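You operate a simulated robot arm through the tools that you are given. There is no shell and no other tool. Be economical: measure what you need, move in short steps, check, and stop when the job is done.

You run a simulated robot arm. Do the job below in one go: nothing can be reset, and whatever is moved stays where it is left.

Task
Grease the press's bright strip, then run the sliding plate out and in.
Fine: grease from the small tin, with the blue brush; brush back in the steel cup, lid back on the tin. Where these are worked on the way, their far stop is far enough and under half their travel is too little: sliding plate. A coat counts when it lies all over at full strength: go over it till it gets no stronger.

It is judged by the outcome, as a careful person would: the job done as asked, and still so three seconds after it is handed in. It fails if anything else is knocked over, pushed out of place, dropped, spilled or broken. Lids that push on must go on centred and level and be pressed home; caps that screw on are set level and turned clockwise until they are tight.

Robot
A 7-joint arm with a two-finger parallel gripper, fixed in place. Base frame: the origin is at the foot of the arm, x ahead of it, y to its left, z up; the work surface is at about z = 0. Units: m, rad, N and s.
With the tool pointing down near the work surface it reaches from about 0.24 to 0.62 m from the base axis. Its first joint turns from -1.152 to 1.152 rad. Payload 2.6 kg.
The TCP is the grasp point between the finger pads, 0.03 m short of the fingertips. In the tool frame z runs along the fingers and y along their closing line. The gripper opens to 0.094 m. The fingers are 0.028 m wide and 0.01 m thick; the gripper's body (0.05 by 0.096 m) begins 0.055 m behind the TCP.
Orientation is told as [roll, pitch, yaw] about the base's x, y, z axes, in that order, counted from this pose: with the fingers straight down and closing along the base's y, the tool's x points along the base's -x, its y along +y and its z along -z.

Tools
- The arm moves only by the tool servo_tool. Its argument "rows" is a list of rows, each an object (a shift or turn left out is 0, a gripper value left out holds the last) with "slide": the shift along the tool's x, y, z in units of 200 mm (1.0 is 200 mm), a list of three; "turn": the turn, a rotation vector about the tool's x, y, z in units of 45 degrees (1.0 is 45 degrees), a list of three; "hand": the opening in per cent of the stroke, from 0 (shut) to 100 (fully open). In form: [{"slide": [tx, ty, tz], "turn": [wx, wy, wz], "hand": hand}, ...]. A call has 1 to 10 rows; each row is the pose to reach, as a shift and turn from the pose commanded when the call began, along the tool's axes at that moment. A call with a number of a shift or a turn outside -1 to 1 is refused whole. A row lasts 0.2 s, in which the tool goes at most 0.05 m and 0.15 rad; a call with a longer step from one row to the next is refused whole, and so is a gripper value outside its range. A pose out of reach is approached as far as the arm can. The call stops where the force on the tool passes 60 N (or 10 N more than at its start, if that is more) or the arm is blocked; 0.2 s more then pass. The fingers move at their own pace (about 0.072 m/s each) and stop on an object; they squeeze with about 42 N. The grip force told is the motor's: it shows also when the fingers shut on nothing. Time passes only in rows, and 0.2 s behind the last, so rows that repeat a pose let the fingers close. The reply holds the time, the measured pose of the TCP, the force on the tool along the base axes, the opening and the grip force, in the units named above and with some noise, with the torque about the TCP (base axes, N m) and any sound that the robot's microphone picked up.
- Cameras (640 x 400 px; columns grow to the right, rows downward): "scene" is fixed at [0.019, 0.4304, 0.5443]; the picture's right is [-0.86, -0.51, 0.00], its down [-0.37, 0.63, -0.68] and it looks along [0.35, -0.59, -0.73] (base axes); focal length 309 px, centre (320, 200). "wrist" rides on the gripper at [0.076, 0.014, -0.102] in the tool frame; the picture's right is [-0.18, 0.98, 0.00], its down [-0.75, -0.14, -0.64] and it looks along [-0.63, -0.12, 0.77] (tool axes); focal length 243 px, centre (320, 200). There is no depth. A picture from a camera that has moved, and an enlarged one, comes with that camera's place and axes in the base frame and with its lens.
- get_image(camera): a new picture of that camera. It takes no simulated time.
- close_up(camera, box): a new picture of the part [left, top, right, bottom] of that camera's present view, enlarged. It takes no simulated time.
- close_job(): hands the job in; it is judged then, once.

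Work in short steps. Places have to be worked out from the pictures, the camera data and where the tool is seen: move nearer, look again, correct. Check each grasp and each placing, and mend what went wrong. You have 120 turns and 76 pictures in all, those below and enlarged ones among them. Open the gripper and draw the arm clear of the work before you hand the job in, unless the task says otherwise; then end with one line.

The tools are called after "Request:" as name(argument=value, ...) on one line, values as JSON. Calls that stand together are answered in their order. servo_tool: Moves the arm, as the interface text tells. Its arguments: {"type":"object","properties":{"rows":{"type":"array"}},"required":["rows"]} The other tools are called the same way: get_image (camera) takes a picture; close_up (camera, box) takes an enlarged picture of a part of a camera's view; close_job () hands the job in.

At the start:

```text
clock: 0.0
ee_pos: [0.3095, 0.2313, 0.322]
ee_rot: [-0.001, -0.001, -0.001]
wrist_force: [-0.1, -0.6, -0.1]
wrist_torque: [-0.01, 0.03, 0.0]
gripper_width: 0.0938
grasp_force: 0.1
```

scene: 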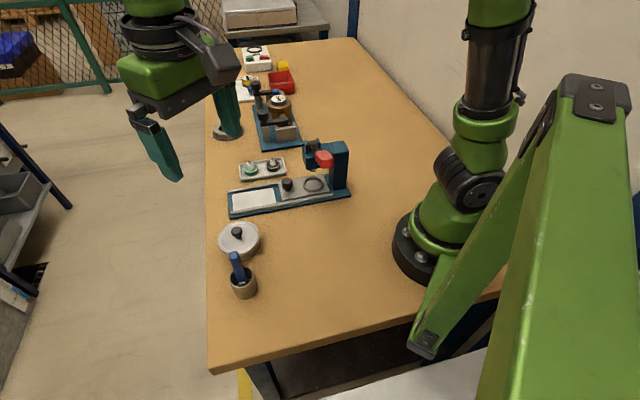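
wrist: 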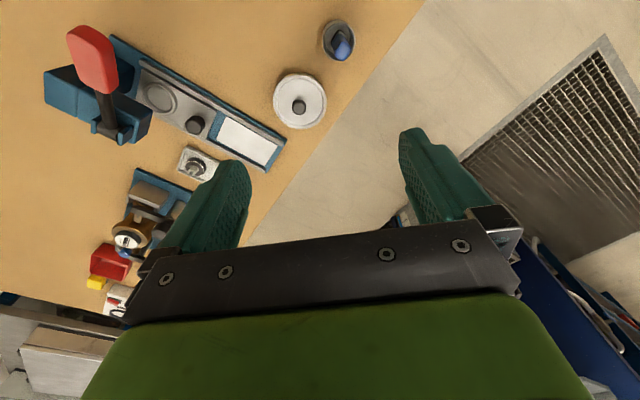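

I start by enlarging the scene to identify the press, tins, brush cup and so on.

Request:
close_up(camera="scene", box=[200, 120, 360, 220])

Request:
close_up(camera="scene", box=[200, 210, 328, 310])

Request:
close_up(camera="wrist", box=[40, 0, 360, 200])

Request:
close_up(camera="scene", box=[220, 35, 330, 155])

```text
4.00 times, centred on (280, 170) of scene
camera zoom: at [0.019, 0.4304, 0.5443], right [-0.86, -0.51, 0.0], down [-0.37, 0.63, -0.68], along [0.35, -0.59, -0.73], focal length 1236 px, centre (480, 320)
```

zoom: 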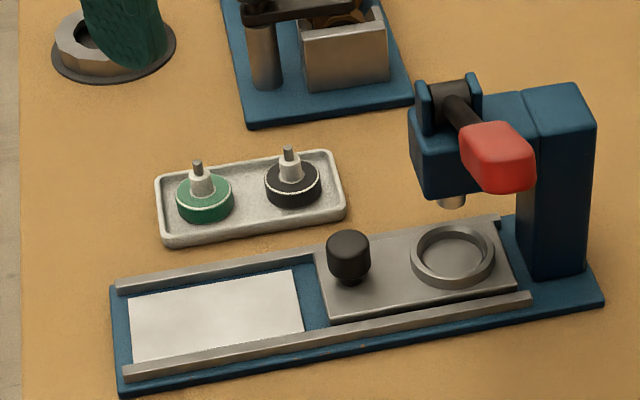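

```text
4.00 times, centred on (264, 260) of scene
camera zoom: at [0.019, 0.4304, 0.5443], right [-0.86, -0.51, 0.0], down [-0.37, 0.63, -0.68], along [0.35, -0.59, -0.73], focal length 1236 px, centre (544, -40)
```

zoom: 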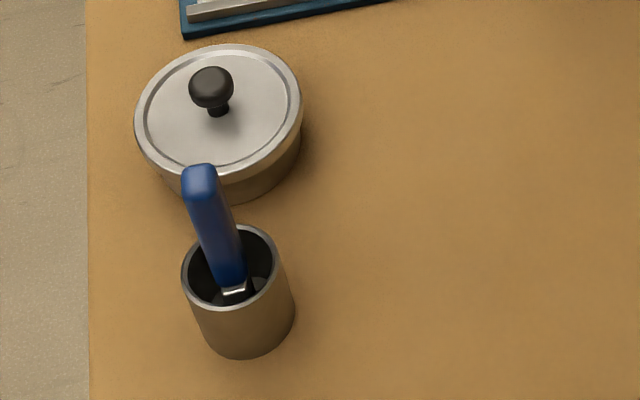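

```text
2.00 times, centred on (200, 100) of wrist
camera zoom: at [0.2327, 0.2462, 0.4236], right [0.18, 0.98, 0.0], down [0.75, -0.14, 0.64], along [0.63, -0.12, -0.77], focal length 485 px, centre (560, 400)
```

zoom: 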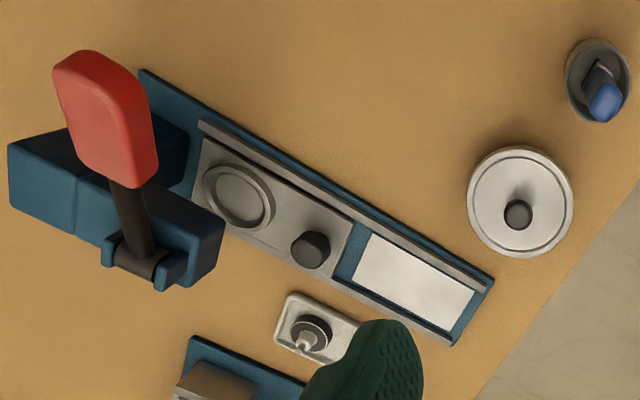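

```text
3.33 times, centred on (275, 95) of scene
camera zoom: at [0.019, 0.4304, 0.5443], right [-0.86, -0.51, 0.0], down [-0.37, 0.63, -0.68], along [0.35, -0.59, -0.73], focal length 1030 px, centre (470, 550)
```

zoom: 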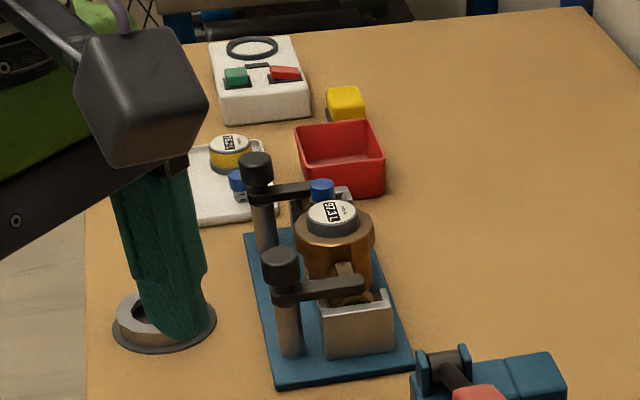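

The tin sits near (0.349, 0.194), the cup near (0.28, 0.263), and the strip is centred near (0.41, 0.076), lying at 45°. I move over the tin and look.

Request:
servo_tool(rows=[{"slide": [-0.05, -0.045, 0.2]}, {"slide": [-0.1, -0.09, 0.4]}, {"slide": [-0.15, -0.135, 0.6]}, {"slide": [-0.2, -0.18, 0.75]}, {"slide": [-0.2, -0.18, 0.75]}])

Request:
get_image(camera="wrist")

Request:
get_image(camera="scene")

```text
clock: 1.2
ee_pos: [0.3517, 0.1969, 0.1727]
ee_rot: [-0.002, -0.001, -0.001]
wrist_force: [-0.2, -0.1, 0.8]
wrist_torque: [0.02, 0.04, 0.04]
gripper_width: 0.0941
grasp_force: 0.0
```

```text
69 pictures are left
camera wrist: at [0.2751, 0.211, 0.2745], right [0.18, 0.98, 0.0], down [0.75, -0.14, 0.64], along [0.63, -0.12, -0.77], focal length 243 px, centre (320, 200)
```

wrist: 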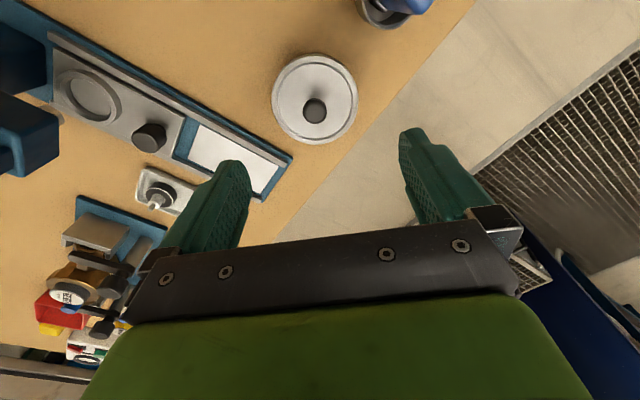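

```text
68 pictures are left
```

scene: 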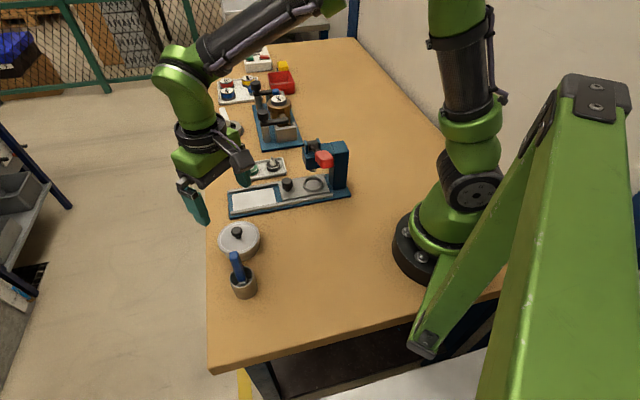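

The knob centre is around (0.349, 0.193) at z≈0.045. I descend to z=0.10 with the fingers partly closed and look again.

Request:
servo_tool(rows=[{"slide": [0.0135, -0.0195, 0.2], "hand": 55}, {"slide": [0.0135, -0.0195, 0.36], "hand": 55}, {"slide": [0.0135, -0.0195, 0.36], "hand": 55}])

Request:
get_image(camera="wrist")

Request:
close_up(camera="scene", box=[180, 170, 300, 310])

```text
clock: 2.0
ee_pos: [0.3483, 0.1925, 0.0997]
ee_rot: [-0.001, -0.001, 0.0]
wrist_force: [-0.2, 0.9, 0.1]
wrist_torque: [0.0, -0.02, -0.01]
gripper_width: 0.0516
grasp_force: 0.0
```

```text
67 pictures are left
camera wrist: at [0.2713, 0.2075, 0.2011], right [0.18, 0.98, 0.0], down [0.75, -0.14, 0.64], along [0.63, -0.12, -0.77], focal length 243 px, centre (320, 200)
```

wrist: 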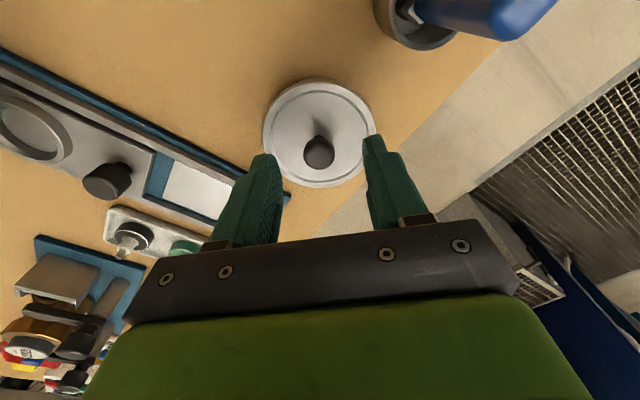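

```text
2.86 times, centred on (240, 240) of scene
camera zoom: at [0.019, 0.4304, 0.5443], right [-0.86, -0.51, 0.0], down [-0.37, 0.63, -0.68], along [0.35, -0.59, -0.73], focal length 882 px, centre (549, 86)
```

zoom: 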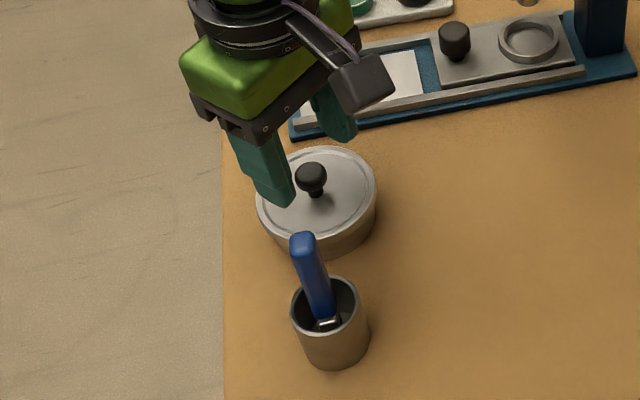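

Triangulation puts the knob at about (0.354, 0.190, 0.047). I lower onto it and close.

Request:
servo_tool(rows=[{"slide": [-0.0285, -0.0125, 0.08]}, {"slide": [-0.0285, -0.0125, 0.14]}, {"slide": [-0.0285, -0.0125, 0.14]}])

Request:
get_image(camera="wrist")

Request:
close_up(camera="scene", box=[180, 170, 300, 310])

```text
clock: 2.8
ee_pos: [0.3528, 0.1901, 0.0711]
ee_rot: [0.0, 0.0, -0.001]
wrist_force: [0.4, -0.1, -0.3]
wrist_torque: [0.0, 0.01, 0.02]
gripper_width: 0.0516
grasp_force: 0.0
```

```text
65 pictures are left
camera wrist: at [0.2762, 0.2043, 0.1736], right [0.18, 0.98, 0.0], down [0.75, -0.14, 0.64], along [0.63, -0.12, -0.77], focal length 243 px, centre (320, 200)
```

wrist: 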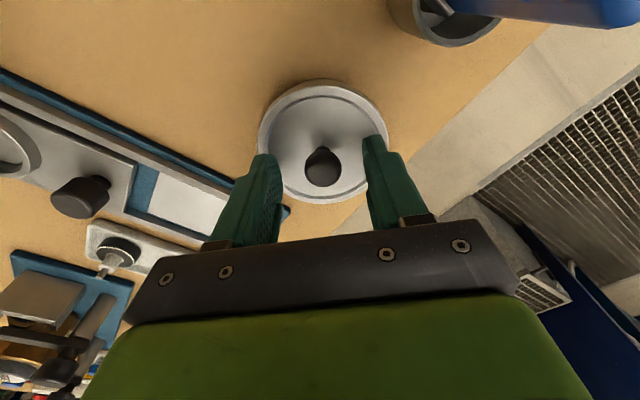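

```text
2.86 times, centred on (240, 240) of scene
camera zoom: at [0.019, 0.4304, 0.5443], right [-0.86, -0.51, 0.0], down [-0.37, 0.63, -0.68], along [0.35, -0.59, -0.73], focal length 882 px, centre (549, 86)
```

zoom: 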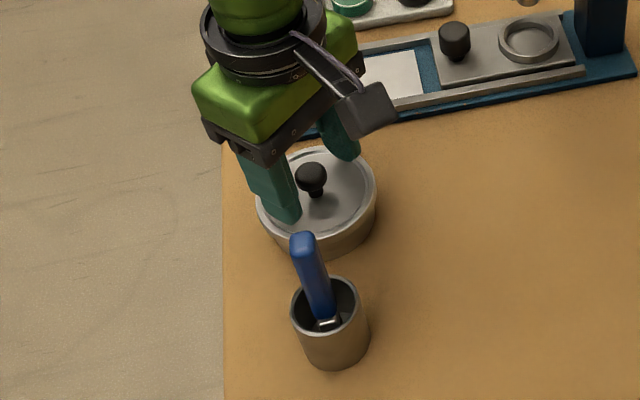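

The knob lies between the fingers, at about z 0.053. I close on it and check the grip.

Request:
servo_tool(rows=[{"slide": [0.005, 0.003, 0.015], "hand": 55}, {"slide": [0.005, 0.003, 0.015], "hand": 0}, {"slide": [0.005, 0.003, 0.015], "hand": 0}, {"slide": [0.005, 0.003, 0.015], "hand": 0}])

Request:
get_image(camera="wrist")

```text
clock: 3.8
ee_pos: [0.3516, 0.1903, 0.0694]
ee_rot: [0.001, 0.0, -0.001]
wrist_force: [0.6, 0.1, 0.0]
wrist_torque: [0.06, -0.03, -0.03]
gripper_width: 0.0199
grasp_force: 41.8
heard: snap
```

```text
63 pictures are left
camera wrist: at [0.2747, 0.2047, 0.1709], right [0.18, 0.98, 0.0], down [0.75, -0.14, 0.64], along [0.63, -0.12, -0.77], focal length 243 px, centre (320, 200)
```

wrist: 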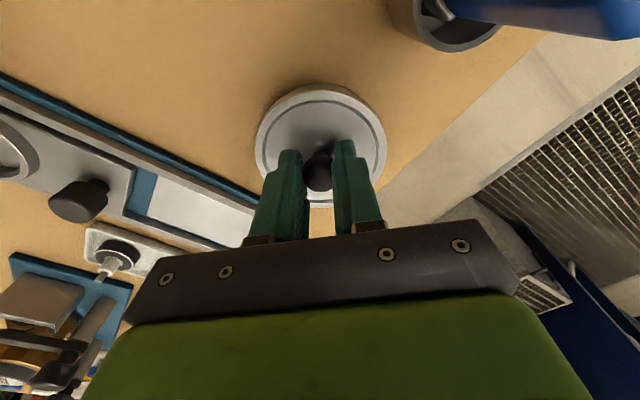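

The knob is gripped at 20 mm wide. I lift straight up in small steps.

Request:
servo_tool(rows=[{"slide": [0, 0, -0.02]}, {"slide": [0, 0, -0.05]}, {"slide": [0, 0, -0.1]}, {"slide": [0, 0, -0.2]}, {"slide": [0, 0, -0.35]}, {"slide": [0, 0, -0.35]}])

Request:
get_image(camera="scene")

Request:
get_image(camera="wrist")

```text
clock: 5.2
ee_pos: [0.3503, 0.1896, 0.1387]
ee_rot: [0.002, 0.0, 0.001]
wrist_force: [-0.2, -0.2, -0.3]
wrist_torque: [-0.01, -0.04, -0.05]
gripper_width: 0.0198
grasp_force: 41.7
```

```text
62 pictures are left
```

scene: 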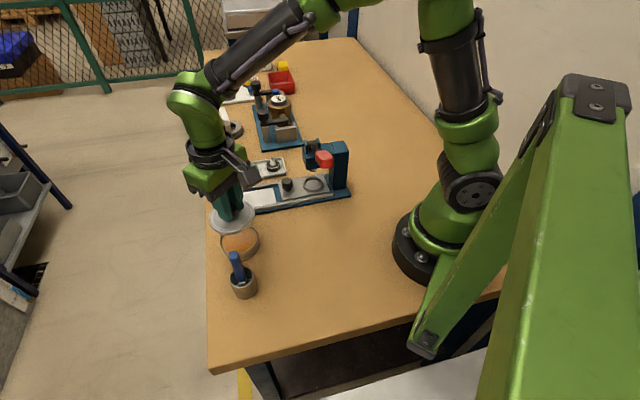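

```text
61 pictures are left
camera wrist: at [0.2746, 0.2046, 0.2406], right [0.18, 0.98, 0.0], down [0.75, -0.14, 0.64], along [0.63, -0.12, -0.77], focal length 243 px, centre (320, 200)
```

wrist: 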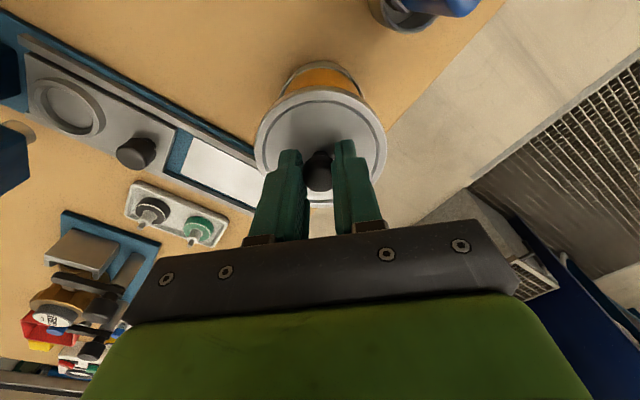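

The lid is off and the grease (orange) is visible. I carry the lid to the free table at (0.27, 0.11) and lower it in part.

Request:
servo_tool(rows=[{"slide": [0.13, -0.13, 0]}, {"slide": [0.27, -0.27, 0]}, {"slide": [0.4015, -0.398, 0]}, {"slide": [0.4015, -0.398, 0.2]}, {"slide": [0.4015, -0.398, 0.35]}, {"slide": [0.4015, -0.398, 0.35]}])

Request:
close_up(camera="scene", box=[190, 170, 350, 310])

```text
clock: 6.6
ee_pos: [0.2707, 0.1087, 0.0678]
ee_rot: [0.001, 0.001, 0.0]
wrist_force: [1.1, -0.1, -0.2]
wrist_torque: [-0.03, 0.02, 0.03]
gripper_width: 0.0198
grasp_force: 42.3
```

```text
2.86 times, centred on (270, 240) of scene
camera zoom: at [0.019, 0.4304, 0.5443], right [-0.86, -0.51, 0.0], down [-0.37, 0.63, -0.68], along [0.35, -0.59, -0.73], focal length 882 px, centre (463, 86)
```

zoom: 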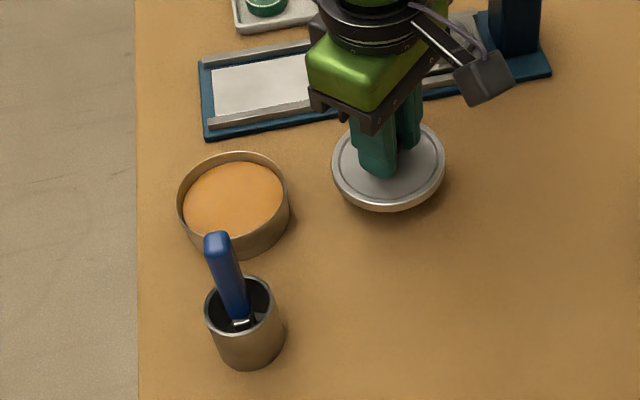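

I lower gradually, feeling for the table.

Request:
servo_tool(rows=[{"slide": [0, 0, 0.03]}, {"slide": [0, 0, 0.06]}, {"slide": [0, 0, 0.08]}])

Request:
close_up(camera="scene", box=[250, 170, 330, 260])

```text
clock: 7.4
ee_pos: [0.2702, 0.11, 0.0523]
ee_rot: [0.001, 0.0, 0.0]
wrist_force: [-0.4, -0.5, 0.1]
wrist_torque: [-0.01, 0.04, -0.03]
gripper_width: 0.0199
grasp_force: 42.3
```

```text
4.44 times, centred on (290, 215) of scene
camera zoom: at [0.019, 0.4304, 0.5443], right [-0.86, -0.51, 0.0], down [-0.37, 0.63, -0.68], along [0.35, -0.59, -0.73], focal length 1373 px, centre (453, 133)
```

zoom: 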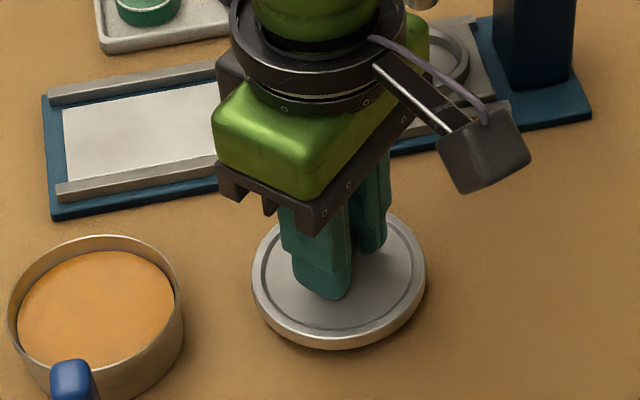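

No contact yet; I go on in 2 mm steps.

Request:
servo_tool(rows=[{"slide": [0, 0, 0.01]}, {"slide": [0, 0, 0.02]}, {"slide": [0, 0, 0.03]}])

```text
clock: 8.2
ee_pos: [0.2706, 0.1086, 0.0478]
ee_rot: [-0.001, 0.002, 0.0]
wrist_force: [0.1, 0.3, 0.0]
wrist_torque: [0.04, 0.0, 0.02]
gripper_width: 0.0202
grasp_force: 42.3
```

Still free; I continue in small steps.

Request:
servo_tool(rows=[{"slide": [0, 0, 0.01]}, {"slide": [0, 0, 0.02]}, {"slide": [0, 0, 0.03]}])

```text
clock: 9.0
ee_pos: [0.2711, 0.1102, 0.0416]
ee_rot: [0.0, -0.001, 0.001]
wrist_force: [-9.1, -2.5, 27.6]
wrist_torque: [-0.08, 0.22, 0.02]
gripper_width: 0.0199
grasp_force: 42.0
```

The lid is on the table. I ease off, open, and lift clear.

Request:
servo_tool(rows=[{"slide": [0, 0, -0.005]}, {"slide": [0, 0, -0.005], "hand": 55}, {"slide": [0, 0, -0.005], "hand": 55}, {"slide": [0, 0, -0.15], "hand": 55}, {"slide": [0, 0, -0.4], "hand": 55}, {"slide": [0, 0, -0.65], "hand": 55}, {"slide": [0, 0, -0.75], "hand": 55}, {"slide": [0, 0, -0.75], "hand": 55}])

Request:
get_image(camera="wrist")

Request:
close_up(camera="scene", box=[200, 200, 320, 310])

```text
clock: 10.8
ee_pos: [0.2721, 0.1083, 0.1909]
ee_rot: [0.0, 0.001, 0.001]
wrist_force: [0.2, -0.3, -0.6]
wrist_torque: [0.0, 0.0, -0.03]
gripper_width: 0.0519
grasp_force: 0.0
```

```text
58 pictures are left
camera wrist: at [0.1949, 0.1236, 0.2935], right [0.18, 0.98, 0.0], down [0.75, -0.14, 0.64], along [0.63, -0.12, -0.77], focal length 243 px, centre (320, 200)
```

wrist: 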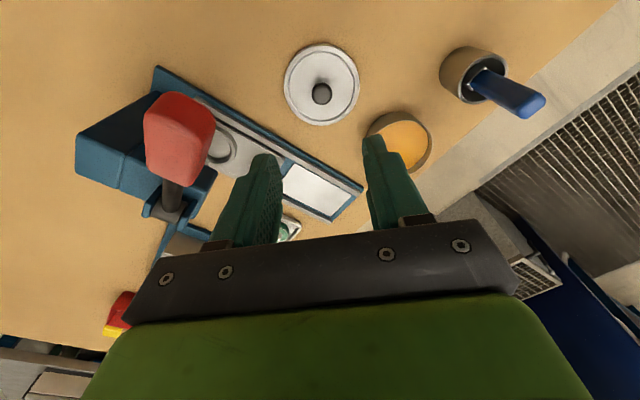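

```text
3.64 times, centred on (260, 255) of scene
camera zoom: at [0.019, 0.4304, 0.5443], right [-0.86, -0.51, 0.0], down [-0.37, 0.63, -0.68], along [0.35, -0.59, -0.73], focal length 1123 px, centre (538, 0)
```

zoom: 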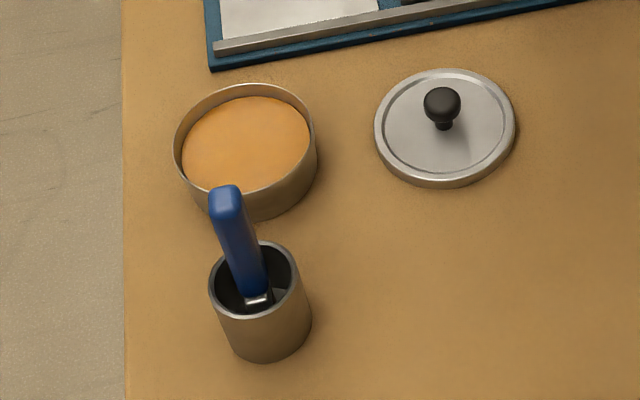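

The lid rests flat. The brush handle top is near (0.2815, 0.261, 0.118), almost upright, so I move above it for a closer view.

Request:
servo_tool(rows=[{"slide": [-0.01, 0.2, -0.1]}, {"slide": [-0.025, 0.4, -0.1]}, {"slide": [-0.04, 0.6, -0.1]}, {"slide": [-0.05, 0.7685, -0.1]}, {"slide": [-0.05, 0.7685, -0.1]}])

Request:
close_up(camera="wrist", box=[220, 60, 420, 200])

Request:
close_up(camera="scene", box=[215, 245, 275, 305])

```text
clock: 12.0
ee_pos: [0.2797, 0.2654, 0.2107]
ee_rot: [0.001, 0.0, 0.002]
wrist_force: [0.3, -0.1, -0.5]
wrist_torque: [-0.02, 0.0, -0.01]
gripper_width: 0.0517
grasp_force: 0.0
```

```text
2.86 times, centred on (320, 130) of wrist
camera zoom: at [0.2038, 0.28, 0.3119], right [0.18, 0.98, 0.0], down [0.75, -0.14, 0.64], along [0.63, -0.12, -0.77], focal length 693 px, centre (320, 400)
```

zoom: 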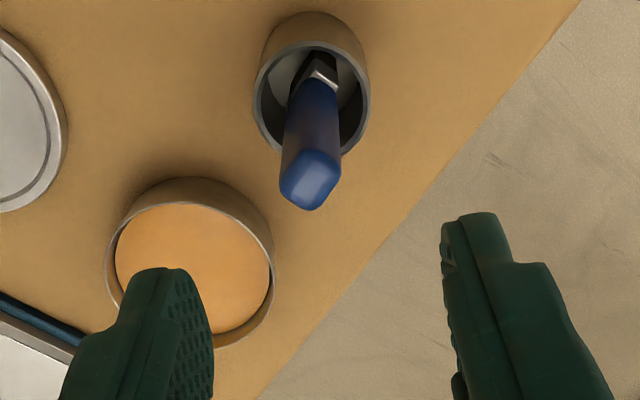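

```text
6.67 times, centred on (245, 275) of scene
camera zoom: at [0.019, 0.4305, 0.5443], right [-0.86, -0.51, 0.0], down [-0.37, 0.63, -0.68], along [0.35, -0.59, -0.73], focal length 2059 px, centre (820, -300)
```

zoom: 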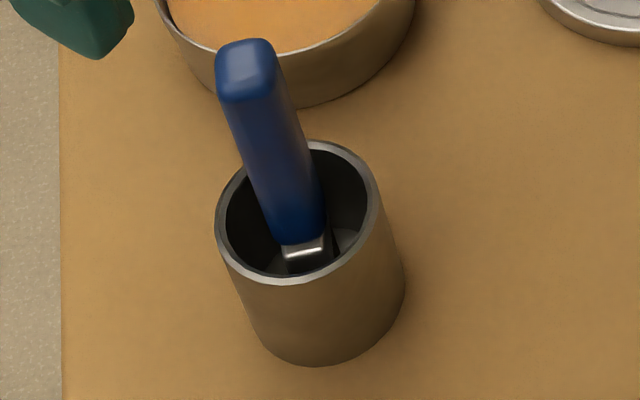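

The handle is a rounded square with faces at about ±45°. I turn the tool to yaw −45° above it.

Request:
servo_tool(rows=[{"slide": [-0.006, -0.01, 0], "turn": [0, 0, 0.18]}, {"slide": [-0.006, -0.01, 0], "turn": [0, 0, 0.36]}, {"slide": [-0.006, -0.01, 0], "turn": [0, 0, 0.54]}, {"slide": [-0.006, -0.01, 0], "turn": [0, 0, 0.72]}, {"slide": [-0.006, -0.01, 0], "turn": [0, 0, 0.9]}, {"slide": [-0.006, -0.01, 0], "turn": [0, 0, 1.0]}, {"slide": [-0.006, -0.01, 0], "turn": [0, 0, 1.0]}])

Request:
get_image(camera="wrist")

```text
clock: 13.6
ee_pos: [0.2837, 0.2622, 0.211]
ee_rot: [0.0, 0.001, -0.787]
wrist_force: [0.7, -0.3, 0.2]
wrist_torque: [-0.01, 0.01, 0.05]
gripper_width: 0.0516
grasp_force: 0.1
```

```text
54 pictures are left
camera wrist: at [0.2388, 0.3264, 0.3129], right [0.83, 0.56, 0.0], down [0.43, -0.63, 0.64], along [0.36, -0.53, -0.77], focal length 243 px, centre (320, 200)
```

wrist: 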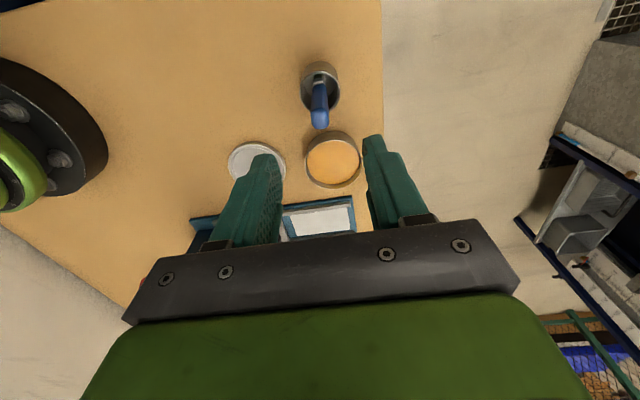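

The handle top agrees with (0.281, 0.264). I descend to grasp height, then check before closing.

Request:
servo_tool(rows=[{"slide": [0.014, -0.005, 0.15]}, {"slide": [0.014, -0.005, 0.3]}, {"slide": [0.014, -0.005, 0.42]}, {"slide": [0.014, -0.005, 0.42]}])

Request:
get_image(camera="wrist")

Request:
close_up(camera="scene", box=[200, 210, 300, 310])

```text
clock: 14.6
ee_pos: [0.2795, 0.2605, 0.1251]
ee_rot: [0.002, 0.0, -0.786]
wrist_force: [-0.6, -0.4, 0.7]
wrist_torque: [-0.05, 0.0, 0.01]
gripper_width: 0.0516
grasp_force: 0.1
```

```text
53 pictures are left
camera wrist: at [0.2351, 0.3257, 0.2269], right [0.83, 0.56, 0.0], down [0.43, -0.63, 0.64], along [0.36, -0.53, -0.77], focal length 243 px, centre (320, 200)
```

wrist: 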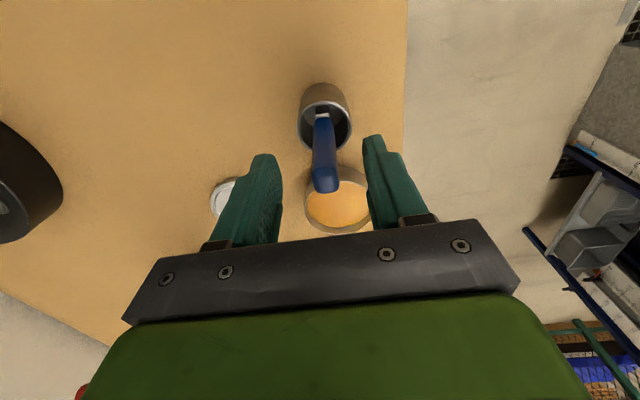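

```text
4.00 times, centred on (250, 260) of scene
camera zoom: at [0.019, 0.4304, 0.5443], right [-0.86, -0.51, 0.0], down [-0.37, 0.63, -0.68], along [0.35, -0.59, -0.73], focal length 1236 px, centre (600, -40)
```

zoom: 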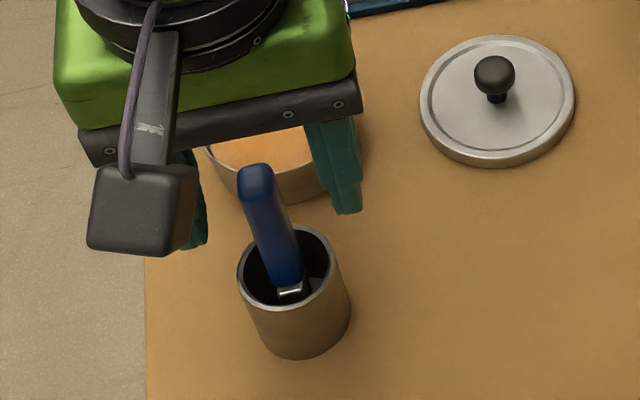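

The handle is centred between the fingers. I go down 28 mm and close.

Request:
servo_tool(rows=[{"slide": [0.01, 0.014, 0.08]}, {"slide": [0.01, 0.014, 0.14]}, {"slide": [0.01, 0.014, 0.14]}, {"slide": [0.01, 0.014, 0.14], "hand": 0}, {"slide": [0.01, 0.014, 0.14], "hand": 0}, {"slide": [0.01, 0.014, 0.14], "hand": 0}])

Request:
close_up(camera="scene", box=[200, 210, 300, 310])

```text
clock: 16.0
ee_pos: [0.2816, 0.2644, 0.0996]
ee_rot: [0.0, 0.002, -0.785]
wrist_force: [0.5, -0.6, -1.4]
wrist_torque: [0.01, 0.01, 0.03]
gripper_width: 0.0179
grasp_force: 41.9
```

```text
4.00 times, centred on (250, 260) of scene
camera zoom: at [0.019, 0.4304, 0.5443], right [-0.86, -0.51, 0.0], down [-0.37, 0.63, -0.68], along [0.35, -0.59, -0.73], focal length 1236 px, centre (600, -40)
```

zoom: 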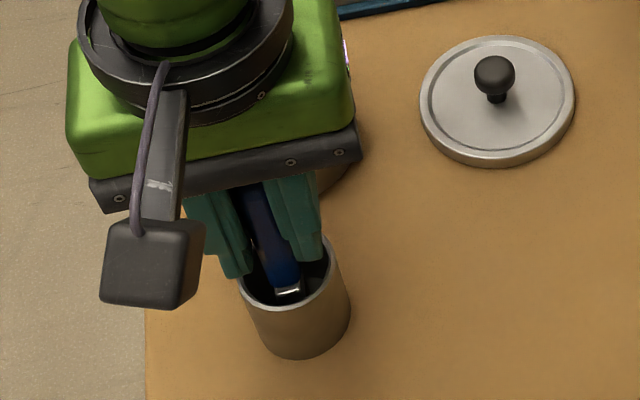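

Gripped at 18 mm. I lift straight up slowly so the brush leaves the cup.

Request:
servo_tool(rows=[{"slide": [0, 0, -0.05]}, {"slide": [0, 0, -0.15]}, {"slide": [0, 0, -0.3]}, {"slide": [0, 0, -0.45]}, {"slide": [0, 0, -0.5]}, {"slide": [0, 0, -0.5]}])

Request:
close_up(camera="scene", box=[180, 170, 320, 310])

Request:
get_image(camera="wrist")

```text
clock: 17.4
ee_pos: [0.2799, 0.2658, 0.1991]
ee_rot: [-0.001, -0.001, -0.784]
wrist_force: [-0.6, 0.1, -1.3]
wrist_torque: [0.02, -0.01, 0.01]
gripper_width: 0.018
grasp_force: 41.6
```

```text
2.86 times, centred on (250, 240) of scene
camera zoom: at [0.019, 0.4304, 0.5443], right [-0.86, -0.51, 0.0], down [-0.37, 0.63, -0.68], along [0.35, -0.59, -0.73], focal length 882 px, centre (520, 86)
```

zoom: 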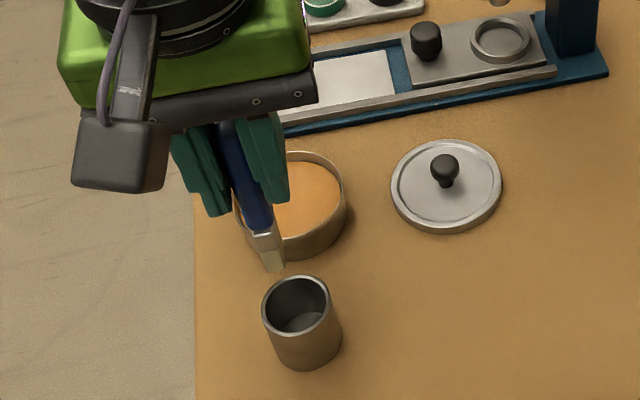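

```text
49 pictures are left
camera wrist: at [0.236, 0.3307, 0.3011], right [0.82, 0.57, 0.0], down [0.43, -0.63, 0.64], along [0.36, -0.53, -0.77], focal length 243 px, centre (320, 200)
```

wrist: 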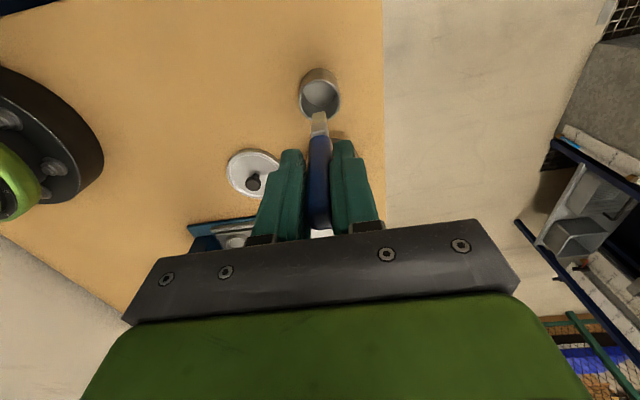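

The brush is held, its tip about 0.085–0.09 below the TCP and leaning slightly to tool +x. I carry it over the tin at height.

Request:
servo_tool(rows=[{"slide": [-0.2, -0.006, 0]}, {"slide": [-0.4, -0.012, 0]}, {"slide": [-0.562, -0.018, 0]}, {"slide": [-0.562, -0.018, 0.2]}, {"slide": [-0.562, -0.018, 0.2]}])

Request:
close_up(camera="scene", box=[200, 190, 300, 290])

Request:
close_up(camera="wrist", box=[220, 50, 420, 200])

```text
clock: 18.6
ee_pos: [0.3572, 0.1847, 0.1585]
ee_rot: [-0.001, 0.0, -0.785]
wrist_force: [0.3, 0.4, -0.5]
wrist_torque: [-0.01, 0.02, 0.01]
gripper_width: 0.0181
grasp_force: 41.8
```

```text
4.00 times, centred on (250, 240) of scene
camera zoom: at [0.019, 0.4304, 0.5443], right [-0.86, -0.51, 0.0], down [-0.37, 0.63, -0.68], along [0.35, -0.59, -0.73], focal length 1236 px, centre (600, 40)
```

zoom: 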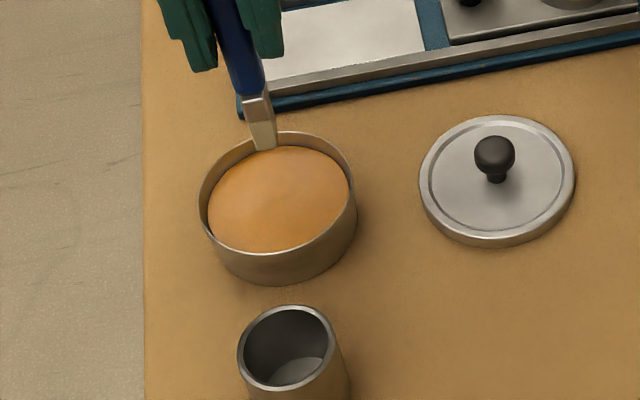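

```text
2.67 times, centred on (320, 125) of wrist
camera zoom: at [0.3121, 0.2488, 0.2612], right [0.83, 0.56, 0.0], down [0.43, -0.63, 0.64], along [0.36, -0.53, -0.77], focal length 647 px, centre (320, 400)
```

zoom: 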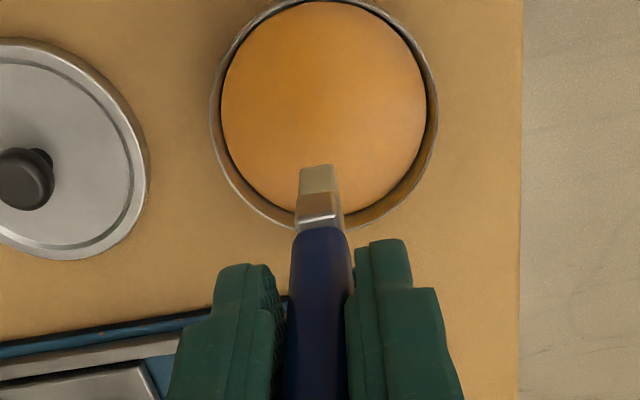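

The tip is over the tin's centre, at about z 0.078. I dip with a check on force.

Request:
servo_tool(rows=[{"slide": [0, 0, 0.1]}, {"slide": [0, 0, 0.2]}, {"slide": [0, 0, 0.27]}, {"slide": [0, 0, 0.29]}, {"slide": [0, 0, 0.29]}])

Request:
close_up(camera="scene", box=[200, 190, 300, 290])

```text
clock: 19.8
ee_pos: [0.3595, 0.1838, 0.1037]
ee_rot: [0.007, -0.003, -0.784]
wrist_force: [-0.6, -4.7, 38.3]
wrist_torque: [-0.59, -0.19, -0.01]
gripper_width: 0.0181
grasp_force: 42.2
```

```text
4.00 times, centred on (250, 240) of scene
camera zoom: at [0.0189, 0.4304, 0.5444], right [-0.86, -0.51, 0.0], down [-0.37, 0.63, -0.68], along [0.35, -0.59, -0.73], focal length 1236 px, centre (600, 40)
```

zoom: 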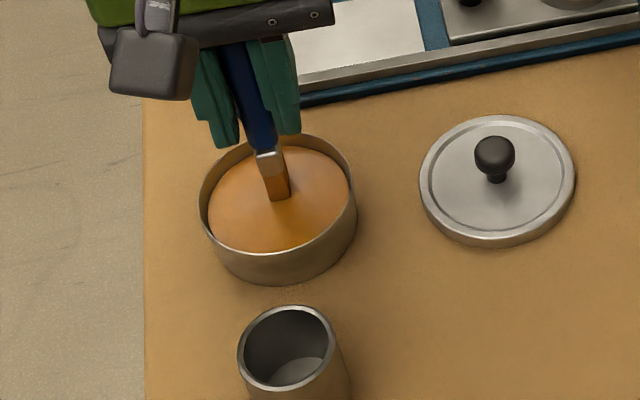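

The bristles turned orange, with firm contact at TCP z≈0.104. I lift and carry the brush above the strip, keeping it high.

Request:
servo_tool(rows=[{"slide": [0, 0, -0.1]}, {"slide": [0, 0, -0.3]}, {"slide": [-0.2, -0.06, -0.35]}, {"slide": [-0.4, -0.13, -0.35]}, {"slide": [-0.615, -0.198, -0.35]}, {"slide": [-0.615, -0.198, -0.35]}])

Request:
close_up(camera="scene", box=[200, 130, 320, 250])

Request:
close_up(camera="wrist", box=[220, 40, 440, 200])

```text
clock: 21.2
ee_pos: [0.4176, 0.0676, 0.1701]
ee_rot: [0.0, 0.0, -0.785]
wrist_force: [0.4, 0.8, -1.6]
wrist_torque: [-0.02, -0.03, -0.04]
gripper_width: 0.0178
grasp_force: 42.3
```

```text
3.33 times, centred on (260, 190) of scene
camera zoom: at [0.0191, 0.4304, 0.5443], right [-0.86, -0.51, 0.0], down [-0.37, 0.63, -0.68], along [0.35, -0.59, -0.73], focal length 1030 px, centre (520, 233)
```

zoom: 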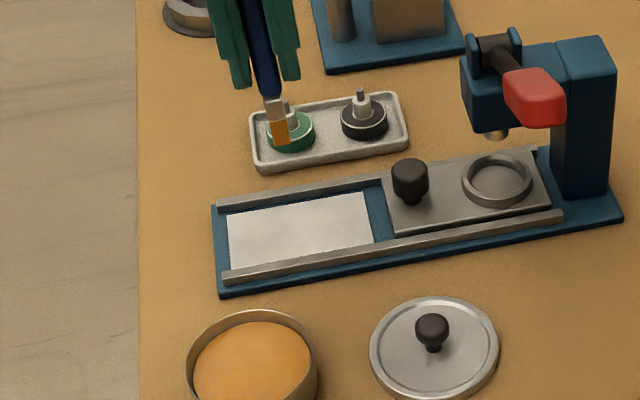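

```text
2.50 times, centred on (330, 120) of wrist
camera zoom: at [0.3726, 0.1325, 0.2724], right [0.82, 0.57, 0.0], down [0.43, -0.63, 0.64], along [0.36, -0.53, -0.77], focal length 606 px, centre (295, 400)
```

zoom: 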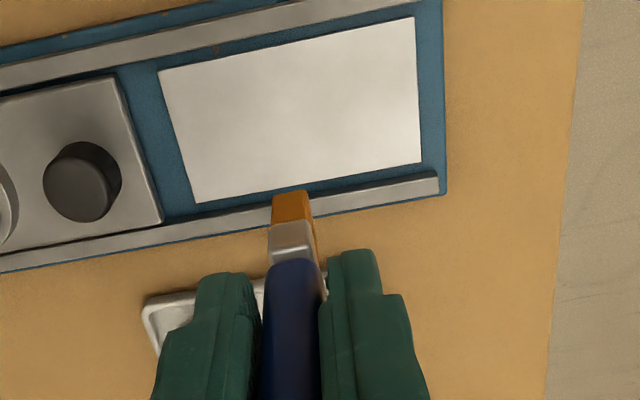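

The strip's centre works out at (0.4135, 0.0735), about 0.10 × 0.054 m, exactly along 45°. I lower the brush toward its middle and feel for contact.

Request:
servo_tool(rows=[{"slide": [-0.014, 0.006, 0.15]}, {"slide": [-0.014, 0.006, 0.3]}, {"slide": [-0.014, 0.006, 0.36]}, {"slide": [-0.014, 0.006, 0.38]}])

Request:
close_up(camera="scene", box=[210, 160, 290, 240])

```text
clock: 22.2
ee_pos: [0.4195, 0.0682, 0.0942]
ee_rot: [0.0, 0.0, -0.786]
wrist_force: [1.0, -0.5, -0.4]
wrist_torque: [0.01, 0.0, 0.01]
gripper_width: 0.018
grasp_force: 42.4
```

```text
5.00 times, centred on (250, 200) of scene
camera zoom: at [0.019, 0.4304, 0.5443], right [-0.86, -0.51, 0.0], down [-0.37, 0.63, -0.68], along [0.35, -0.59, -0.73], focal length 1544 px, centre (670, 200)
```

zoom: 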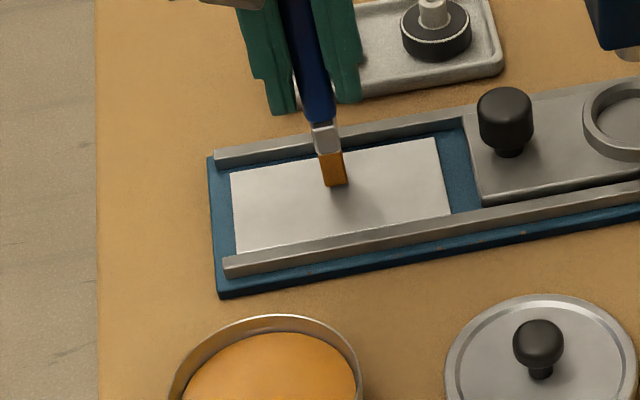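

The tip is just above the strip's middle. I step down 2 mm at a time.

Request:
servo_tool(rows=[{"slide": [0, 0, 0.012]}, {"slide": [0, 0, 0.024]}, {"slide": [0, 0, 0.036]}])

```text
clock: 23.0
ee_pos: [0.4202, 0.0683, 0.0904]
ee_rot: [0.005, -0.004, -0.787]
wrist_force: [-9.9, -0.5, 34.5]
wrist_torque: [-0.35, 0.46, -0.11]
gripper_width: 0.0177
grasp_force: 41.5
```

Contact is at TCP z≈0.0905 and about 10 N/mm. I ease to ~12 N and stroke along the middle to see how wide and strong the coat is.

Request:
servo_tool(rows=[{"slide": [-0.007, 0, -0.01]}, {"slide": [-0.007, -0.11, -0.01]}, {"slide": [-0.007, -0.228, -0.01]}, {"slide": [-0.007, -0.11, -0.01]}, {"slide": [-0.007, 0, -0.01]}, {"slide": [-0.007, 0.11, -0.01]}, {"slide": [-0.007, 0.218, -0.01]}])

Request:
close_up(camera="scene", box=[210, 160, 290, 240])

```text
clock: 24.6
ee_pos: [0.4508, 0.0976, 0.0889]
ee_rot: [-0.002, 0.0, -0.785]
wrist_force: [-3.9, -4.0, 16.6]
wrist_torque: [-0.39, 0.2, -0.09]
gripper_width: 0.0177
grasp_force: 41.8
```

```text
5.00 times, centred on (250, 200) of scene
camera zoom: at [0.0189, 0.4304, 0.5444], right [-0.86, -0.51, 0.0], down [-0.37, 0.63, -0.68], along [0.35, -0.59, -0.73], focal length 1544 px, centre (670, 200)
```

zoom: 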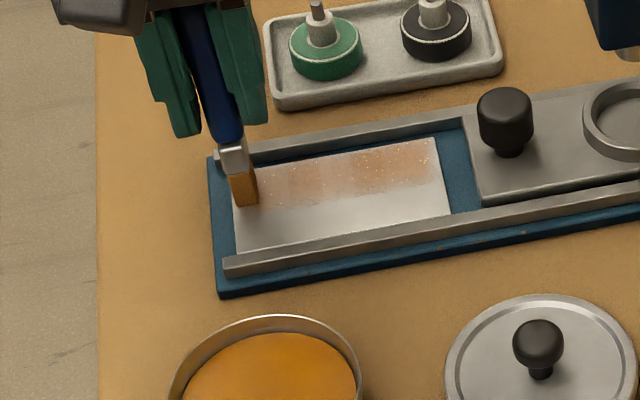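

The coat band is about 25 mm wide, but it lies on the far half of the strip. I shift 24 mm toward the near side and stroke both ways.

Request:
servo_tool(rows=[{"slide": [0.06, 0, 0]}, {"slide": [0.12, 0, 0]}, {"slide": [0.12, -0.15, 0]}, {"slide": [0.12, -0.3, 0]}, {"slide": [0.12, -0.45, 0]}, {"slide": [0.12, -0.3, 0]}, {"slide": [0.12, -0.15, 0]}, {"slide": [0.12, 0, 0]}, {"slide": [0.06, 0, 0]}, {"slide": [0.06, -0.15, 0]}])

Request:
close_up(camera="scene", box=[210, 160, 290, 240])

```text
clock: 26.8
ee_pos: [0.4231, 0.0862, 0.0893]
ee_rot: [0.001, -0.002, -0.784]
wrist_force: [2.1, 1.9, 7.4]
wrist_torque: [0.11, -0.22, 0.02]
gripper_width: 0.018
grasp_force: 42.1
```

```text
5.00 times, centred on (250, 200) of scene
camera zoom: at [0.019, 0.4305, 0.5444], right [-0.86, -0.51, 0.0], down [-0.37, 0.63, -0.68], along [0.35, -0.59, -0.73], focal length 1544 px, centre (670, 200)
```

zoom: 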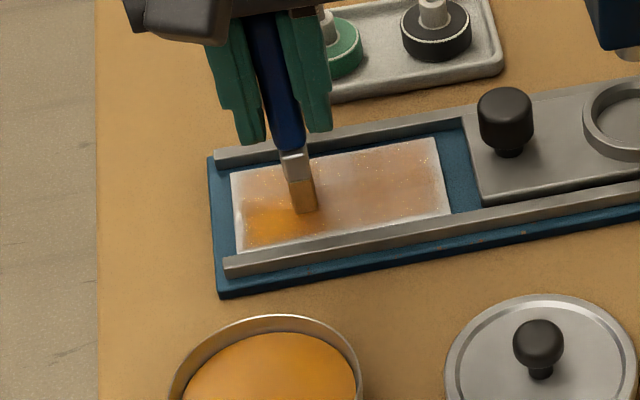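

Repeated passes deepen the coat, and the brush is getting paler. I lift, re-dip, and lift again.

Request:
servo_tool(rows=[{"slide": [0, 0, -0.2]}, {"slide": [0, 0, -0.35]}, {"slide": [0.2, 0.04, -0.35]}, {"slide": [0.4, 0.08, -0.35]}, {"slide": [0.576, 0.117, -0.35]}, {"slide": [0.576, 0.117, -0.2]}, {"slide": [0.576, 0.117, -0.085]}, {"slide": [0.576, 0.117, -0.085]}, {"slide": [0.576, 0.117, -0.2]}, {"slide": [0.576, 0.117, -0.35]}])

Request:
close_up(camera="scene", box=[200, 160, 300, 260])

```text
clock: 29.0
ee_pos: [0.3564, 0.1835, 0.1593]
ee_rot: [0.0, 0.001, -0.785]
wrist_force: [0.7, 1.1, -1.1]
wrist_torque: [0.01, 0.0, 0.0]
gripper_width: 0.0179
grasp_force: 42.4
```

```text
4.00 times, centred on (250, 210) of scene
camera zoom: at [0.019, 0.4305, 0.5443], right [-0.86, -0.51, 0.0], down [-0.37, 0.63, -0.68], along [0.35, -0.59, -0.73], focal length 1236 px, centre (600, 160)
```

zoom: 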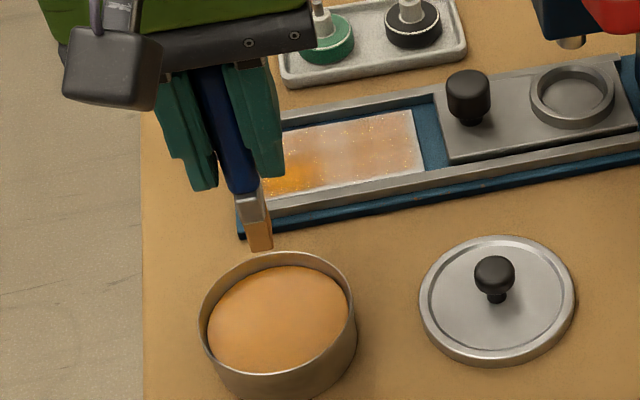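

I'm unsure the dip made contact, so I repeat it deeper and read the force there.

Request:
servo_tool(rows=[{"slide": [0, 0, 0.15]}, {"slide": [0, 0, 0.25]}, {"slide": [0, 0, 0.28]}, {"slide": [0, 0, 0.285]}, {"slide": [0, 0, 0.285]}])

Request:
close_up(camera="scene", box=[200, 160, 300, 260])

```text
clock: 30.2
ee_pos: [0.3541, 0.1828, 0.1032]
ee_rot: [0.0, 0.0, -0.786]
wrist_force: [-3.1, -1.7, 12.1]
wrist_torque: [-0.25, 0.16, 0.0]
gripper_width: 0.018
grasp_force: 41.8
```

```text
4.00 times, centred on (250, 210) of scene
camera zoom: at [0.019, 0.4304, 0.5444], right [-0.86, -0.51, 0.0], down [-0.37, 0.63, -0.68], along [0.35, -0.59, -0.73], focal length 1236 px, centre (600, 160)
```

zoom: 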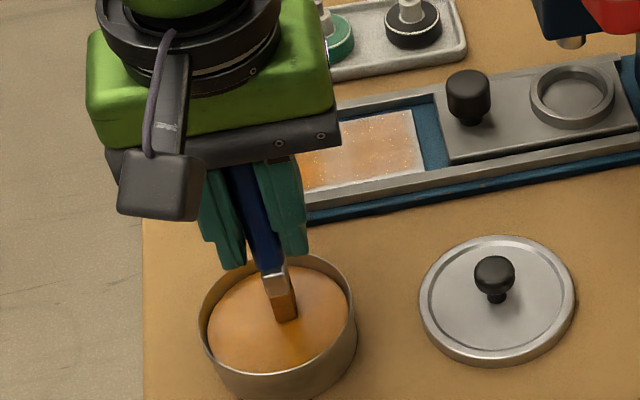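

Dip confirmed (12 N, bristles darker). Next I go back to the strip's outer near corner and stroke inward along the near band.

Request:
servo_tool(rows=[{"slide": [0, 0, -0.1]}, {"slide": [0, 0, -0.27]}, {"slide": [-0.2, 0.015, -0.27]}, {"slide": [-0.4, 0.03, -0.27]}, {"slide": [-0.52, 0.035, -0.17]}, {"slide": [-0.52, 0.035, 0.03]}, {"slide": [-0.52, 0.035, 0.07]}, {"slide": [-0.52, -0.115, 0.07]}, {"slide": [-0.52, -0.265, 0.07]}, {"slide": [-0.52, -0.415, 0.07]}])

```text
clock: 32.4
ee_pos: [0.3738, 0.0519, 0.0906]
ee_rot: [0.004, -0.004, -0.782]
wrist_force: [4.1, 4.6, 21.7]
wrist_torque: [0.18, -0.58, 0.1]
gripper_width: 0.018
grasp_force: 41.8
```

Next a serpentine: near band out, middle in, far band out.

Request:
servo_tool(rows=[{"slide": [0, 0.15, -0.003]}, {"slide": [0, 0.3, -0.003]}, {"slide": [0, 0.45, -0.003]}, {"slide": [-0.06, 0.45, -0.003]}, {"slide": [-0.06, 0.3, -0.003]}, {"slide": [-0.06, 0.15, -0.003]}, {"slide": [-0.06, 0, -0.003]}, {"slide": [-0.12, 0, -0.003]}, {"slide": [-0.12, 0.22, -0.003]}, {"slide": [-0.12, 0.45, -0.003]}])

Request:
close_up(camera="scene", box=[210, 160, 290, 240])

```text
clock: 34.6
ee_pos: [0.4514, 0.0964, 0.0893]
ee_rot: [-0.001, -0.001, -0.785]
wrist_force: [0.1, -2.9, 5.4]
wrist_torque: [-0.17, 0.03, -0.06]
gripper_width: 0.018
grasp_force: 41.9
```

```text
5.00 times, centred on (250, 200) of scene
camera zoom: at [0.019, 0.4304, 0.5443], right [-0.86, -0.51, 0.0], down [-0.37, 0.63, -0.68], along [0.35, -0.59, -0.73], focal length 1544 px, centre (670, 200)
```

zoom: 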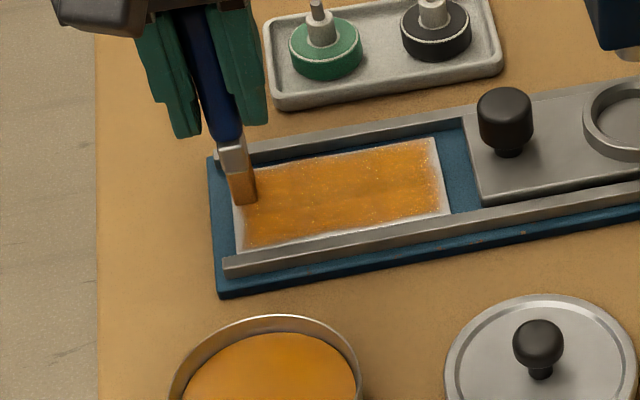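

The coat is much deeper now; the edges are still pale. I do a perimeter pass: far edge inward, across the inner end, near edge outward, then across the outer end.

Request:
servo_tool(rows=[{"slide": [-0.012, 0.025, 0.002]}, {"slide": [-0.012, -0.2, 0.002]}, {"slide": [-0.012, -0.4, 0.002]}, {"slide": [-0.012, -0.478, 0.002]}, {"slide": [0.14, -0.478, 0.002]}, {"slide": [0.143, -0.3, 0.002]}, {"slide": [0.143, -0.12, 0.002]}, {"slide": [0.143, 0.025, 0.002]}, {"slide": [0.05, 0.028, 0.002]}, {"slide": [-0.012, 0.028, 0.002]}])

Request:
close_up(camera="scene", box=[210, 160, 290, 240])

```text
clock: 36.8
ee_pos: [0.4556, 0.1017, 0.0887]
ee_rot: [0.0, 0.001, -0.783]
wrist_force: [-1.4, 2.3, 7.0]
wrist_torque: [0.09, 0.03, -0.01]
gripper_width: 0.0182
grasp_force: 42.4
```

```text
5.00 times, centred on (250, 200) of scene
camera zoom: at [0.019, 0.4305, 0.5444], right [-0.86, -0.51, 0.0], down [-0.37, 0.63, -0.68], along [0.35, -0.59, -0.73], focal length 1544 px, centre (670, 200)
```

zoom: 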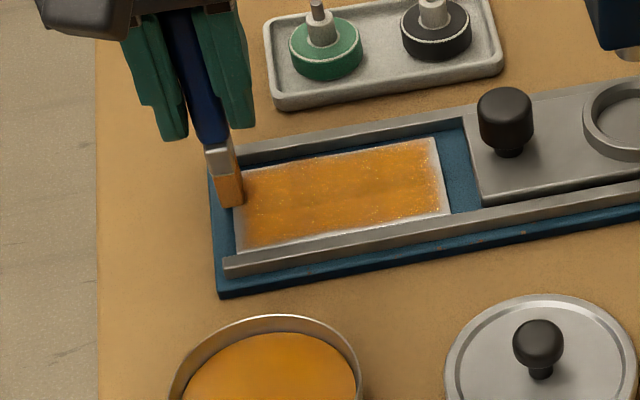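

The coat is nearly uniform but the rims are pale. I re-dip and go over it again.

Request:
servo_tool(rows=[{"slide": [0, 0, -0.2]}, {"slide": [0, 0, -0.35]}, {"slide": [0.22, -0.02, -0.35]}, {"slide": [0.44, -0.04, -0.35]}, {"slide": [0.643, -0.065, -0.35]}, {"slide": [0.643, -0.065, -0.17]}, {"slide": [0.643, -0.065, -0.07]}, {"slide": [0.643, -0.065, -0.06]}, {"slide": [0.643, -0.065, -0.06]}])

```text
clock: 38.8
ee_pos: [0.3577, 0.1831, 0.102]
ee_rot: [0.0, 0.001, -0.785]
wrist_force: [-3.3, -0.3, 9.8]
wrist_torque: [-0.14, 0.15, -0.03]
gripper_width: 0.018
grasp_force: 41.8
```

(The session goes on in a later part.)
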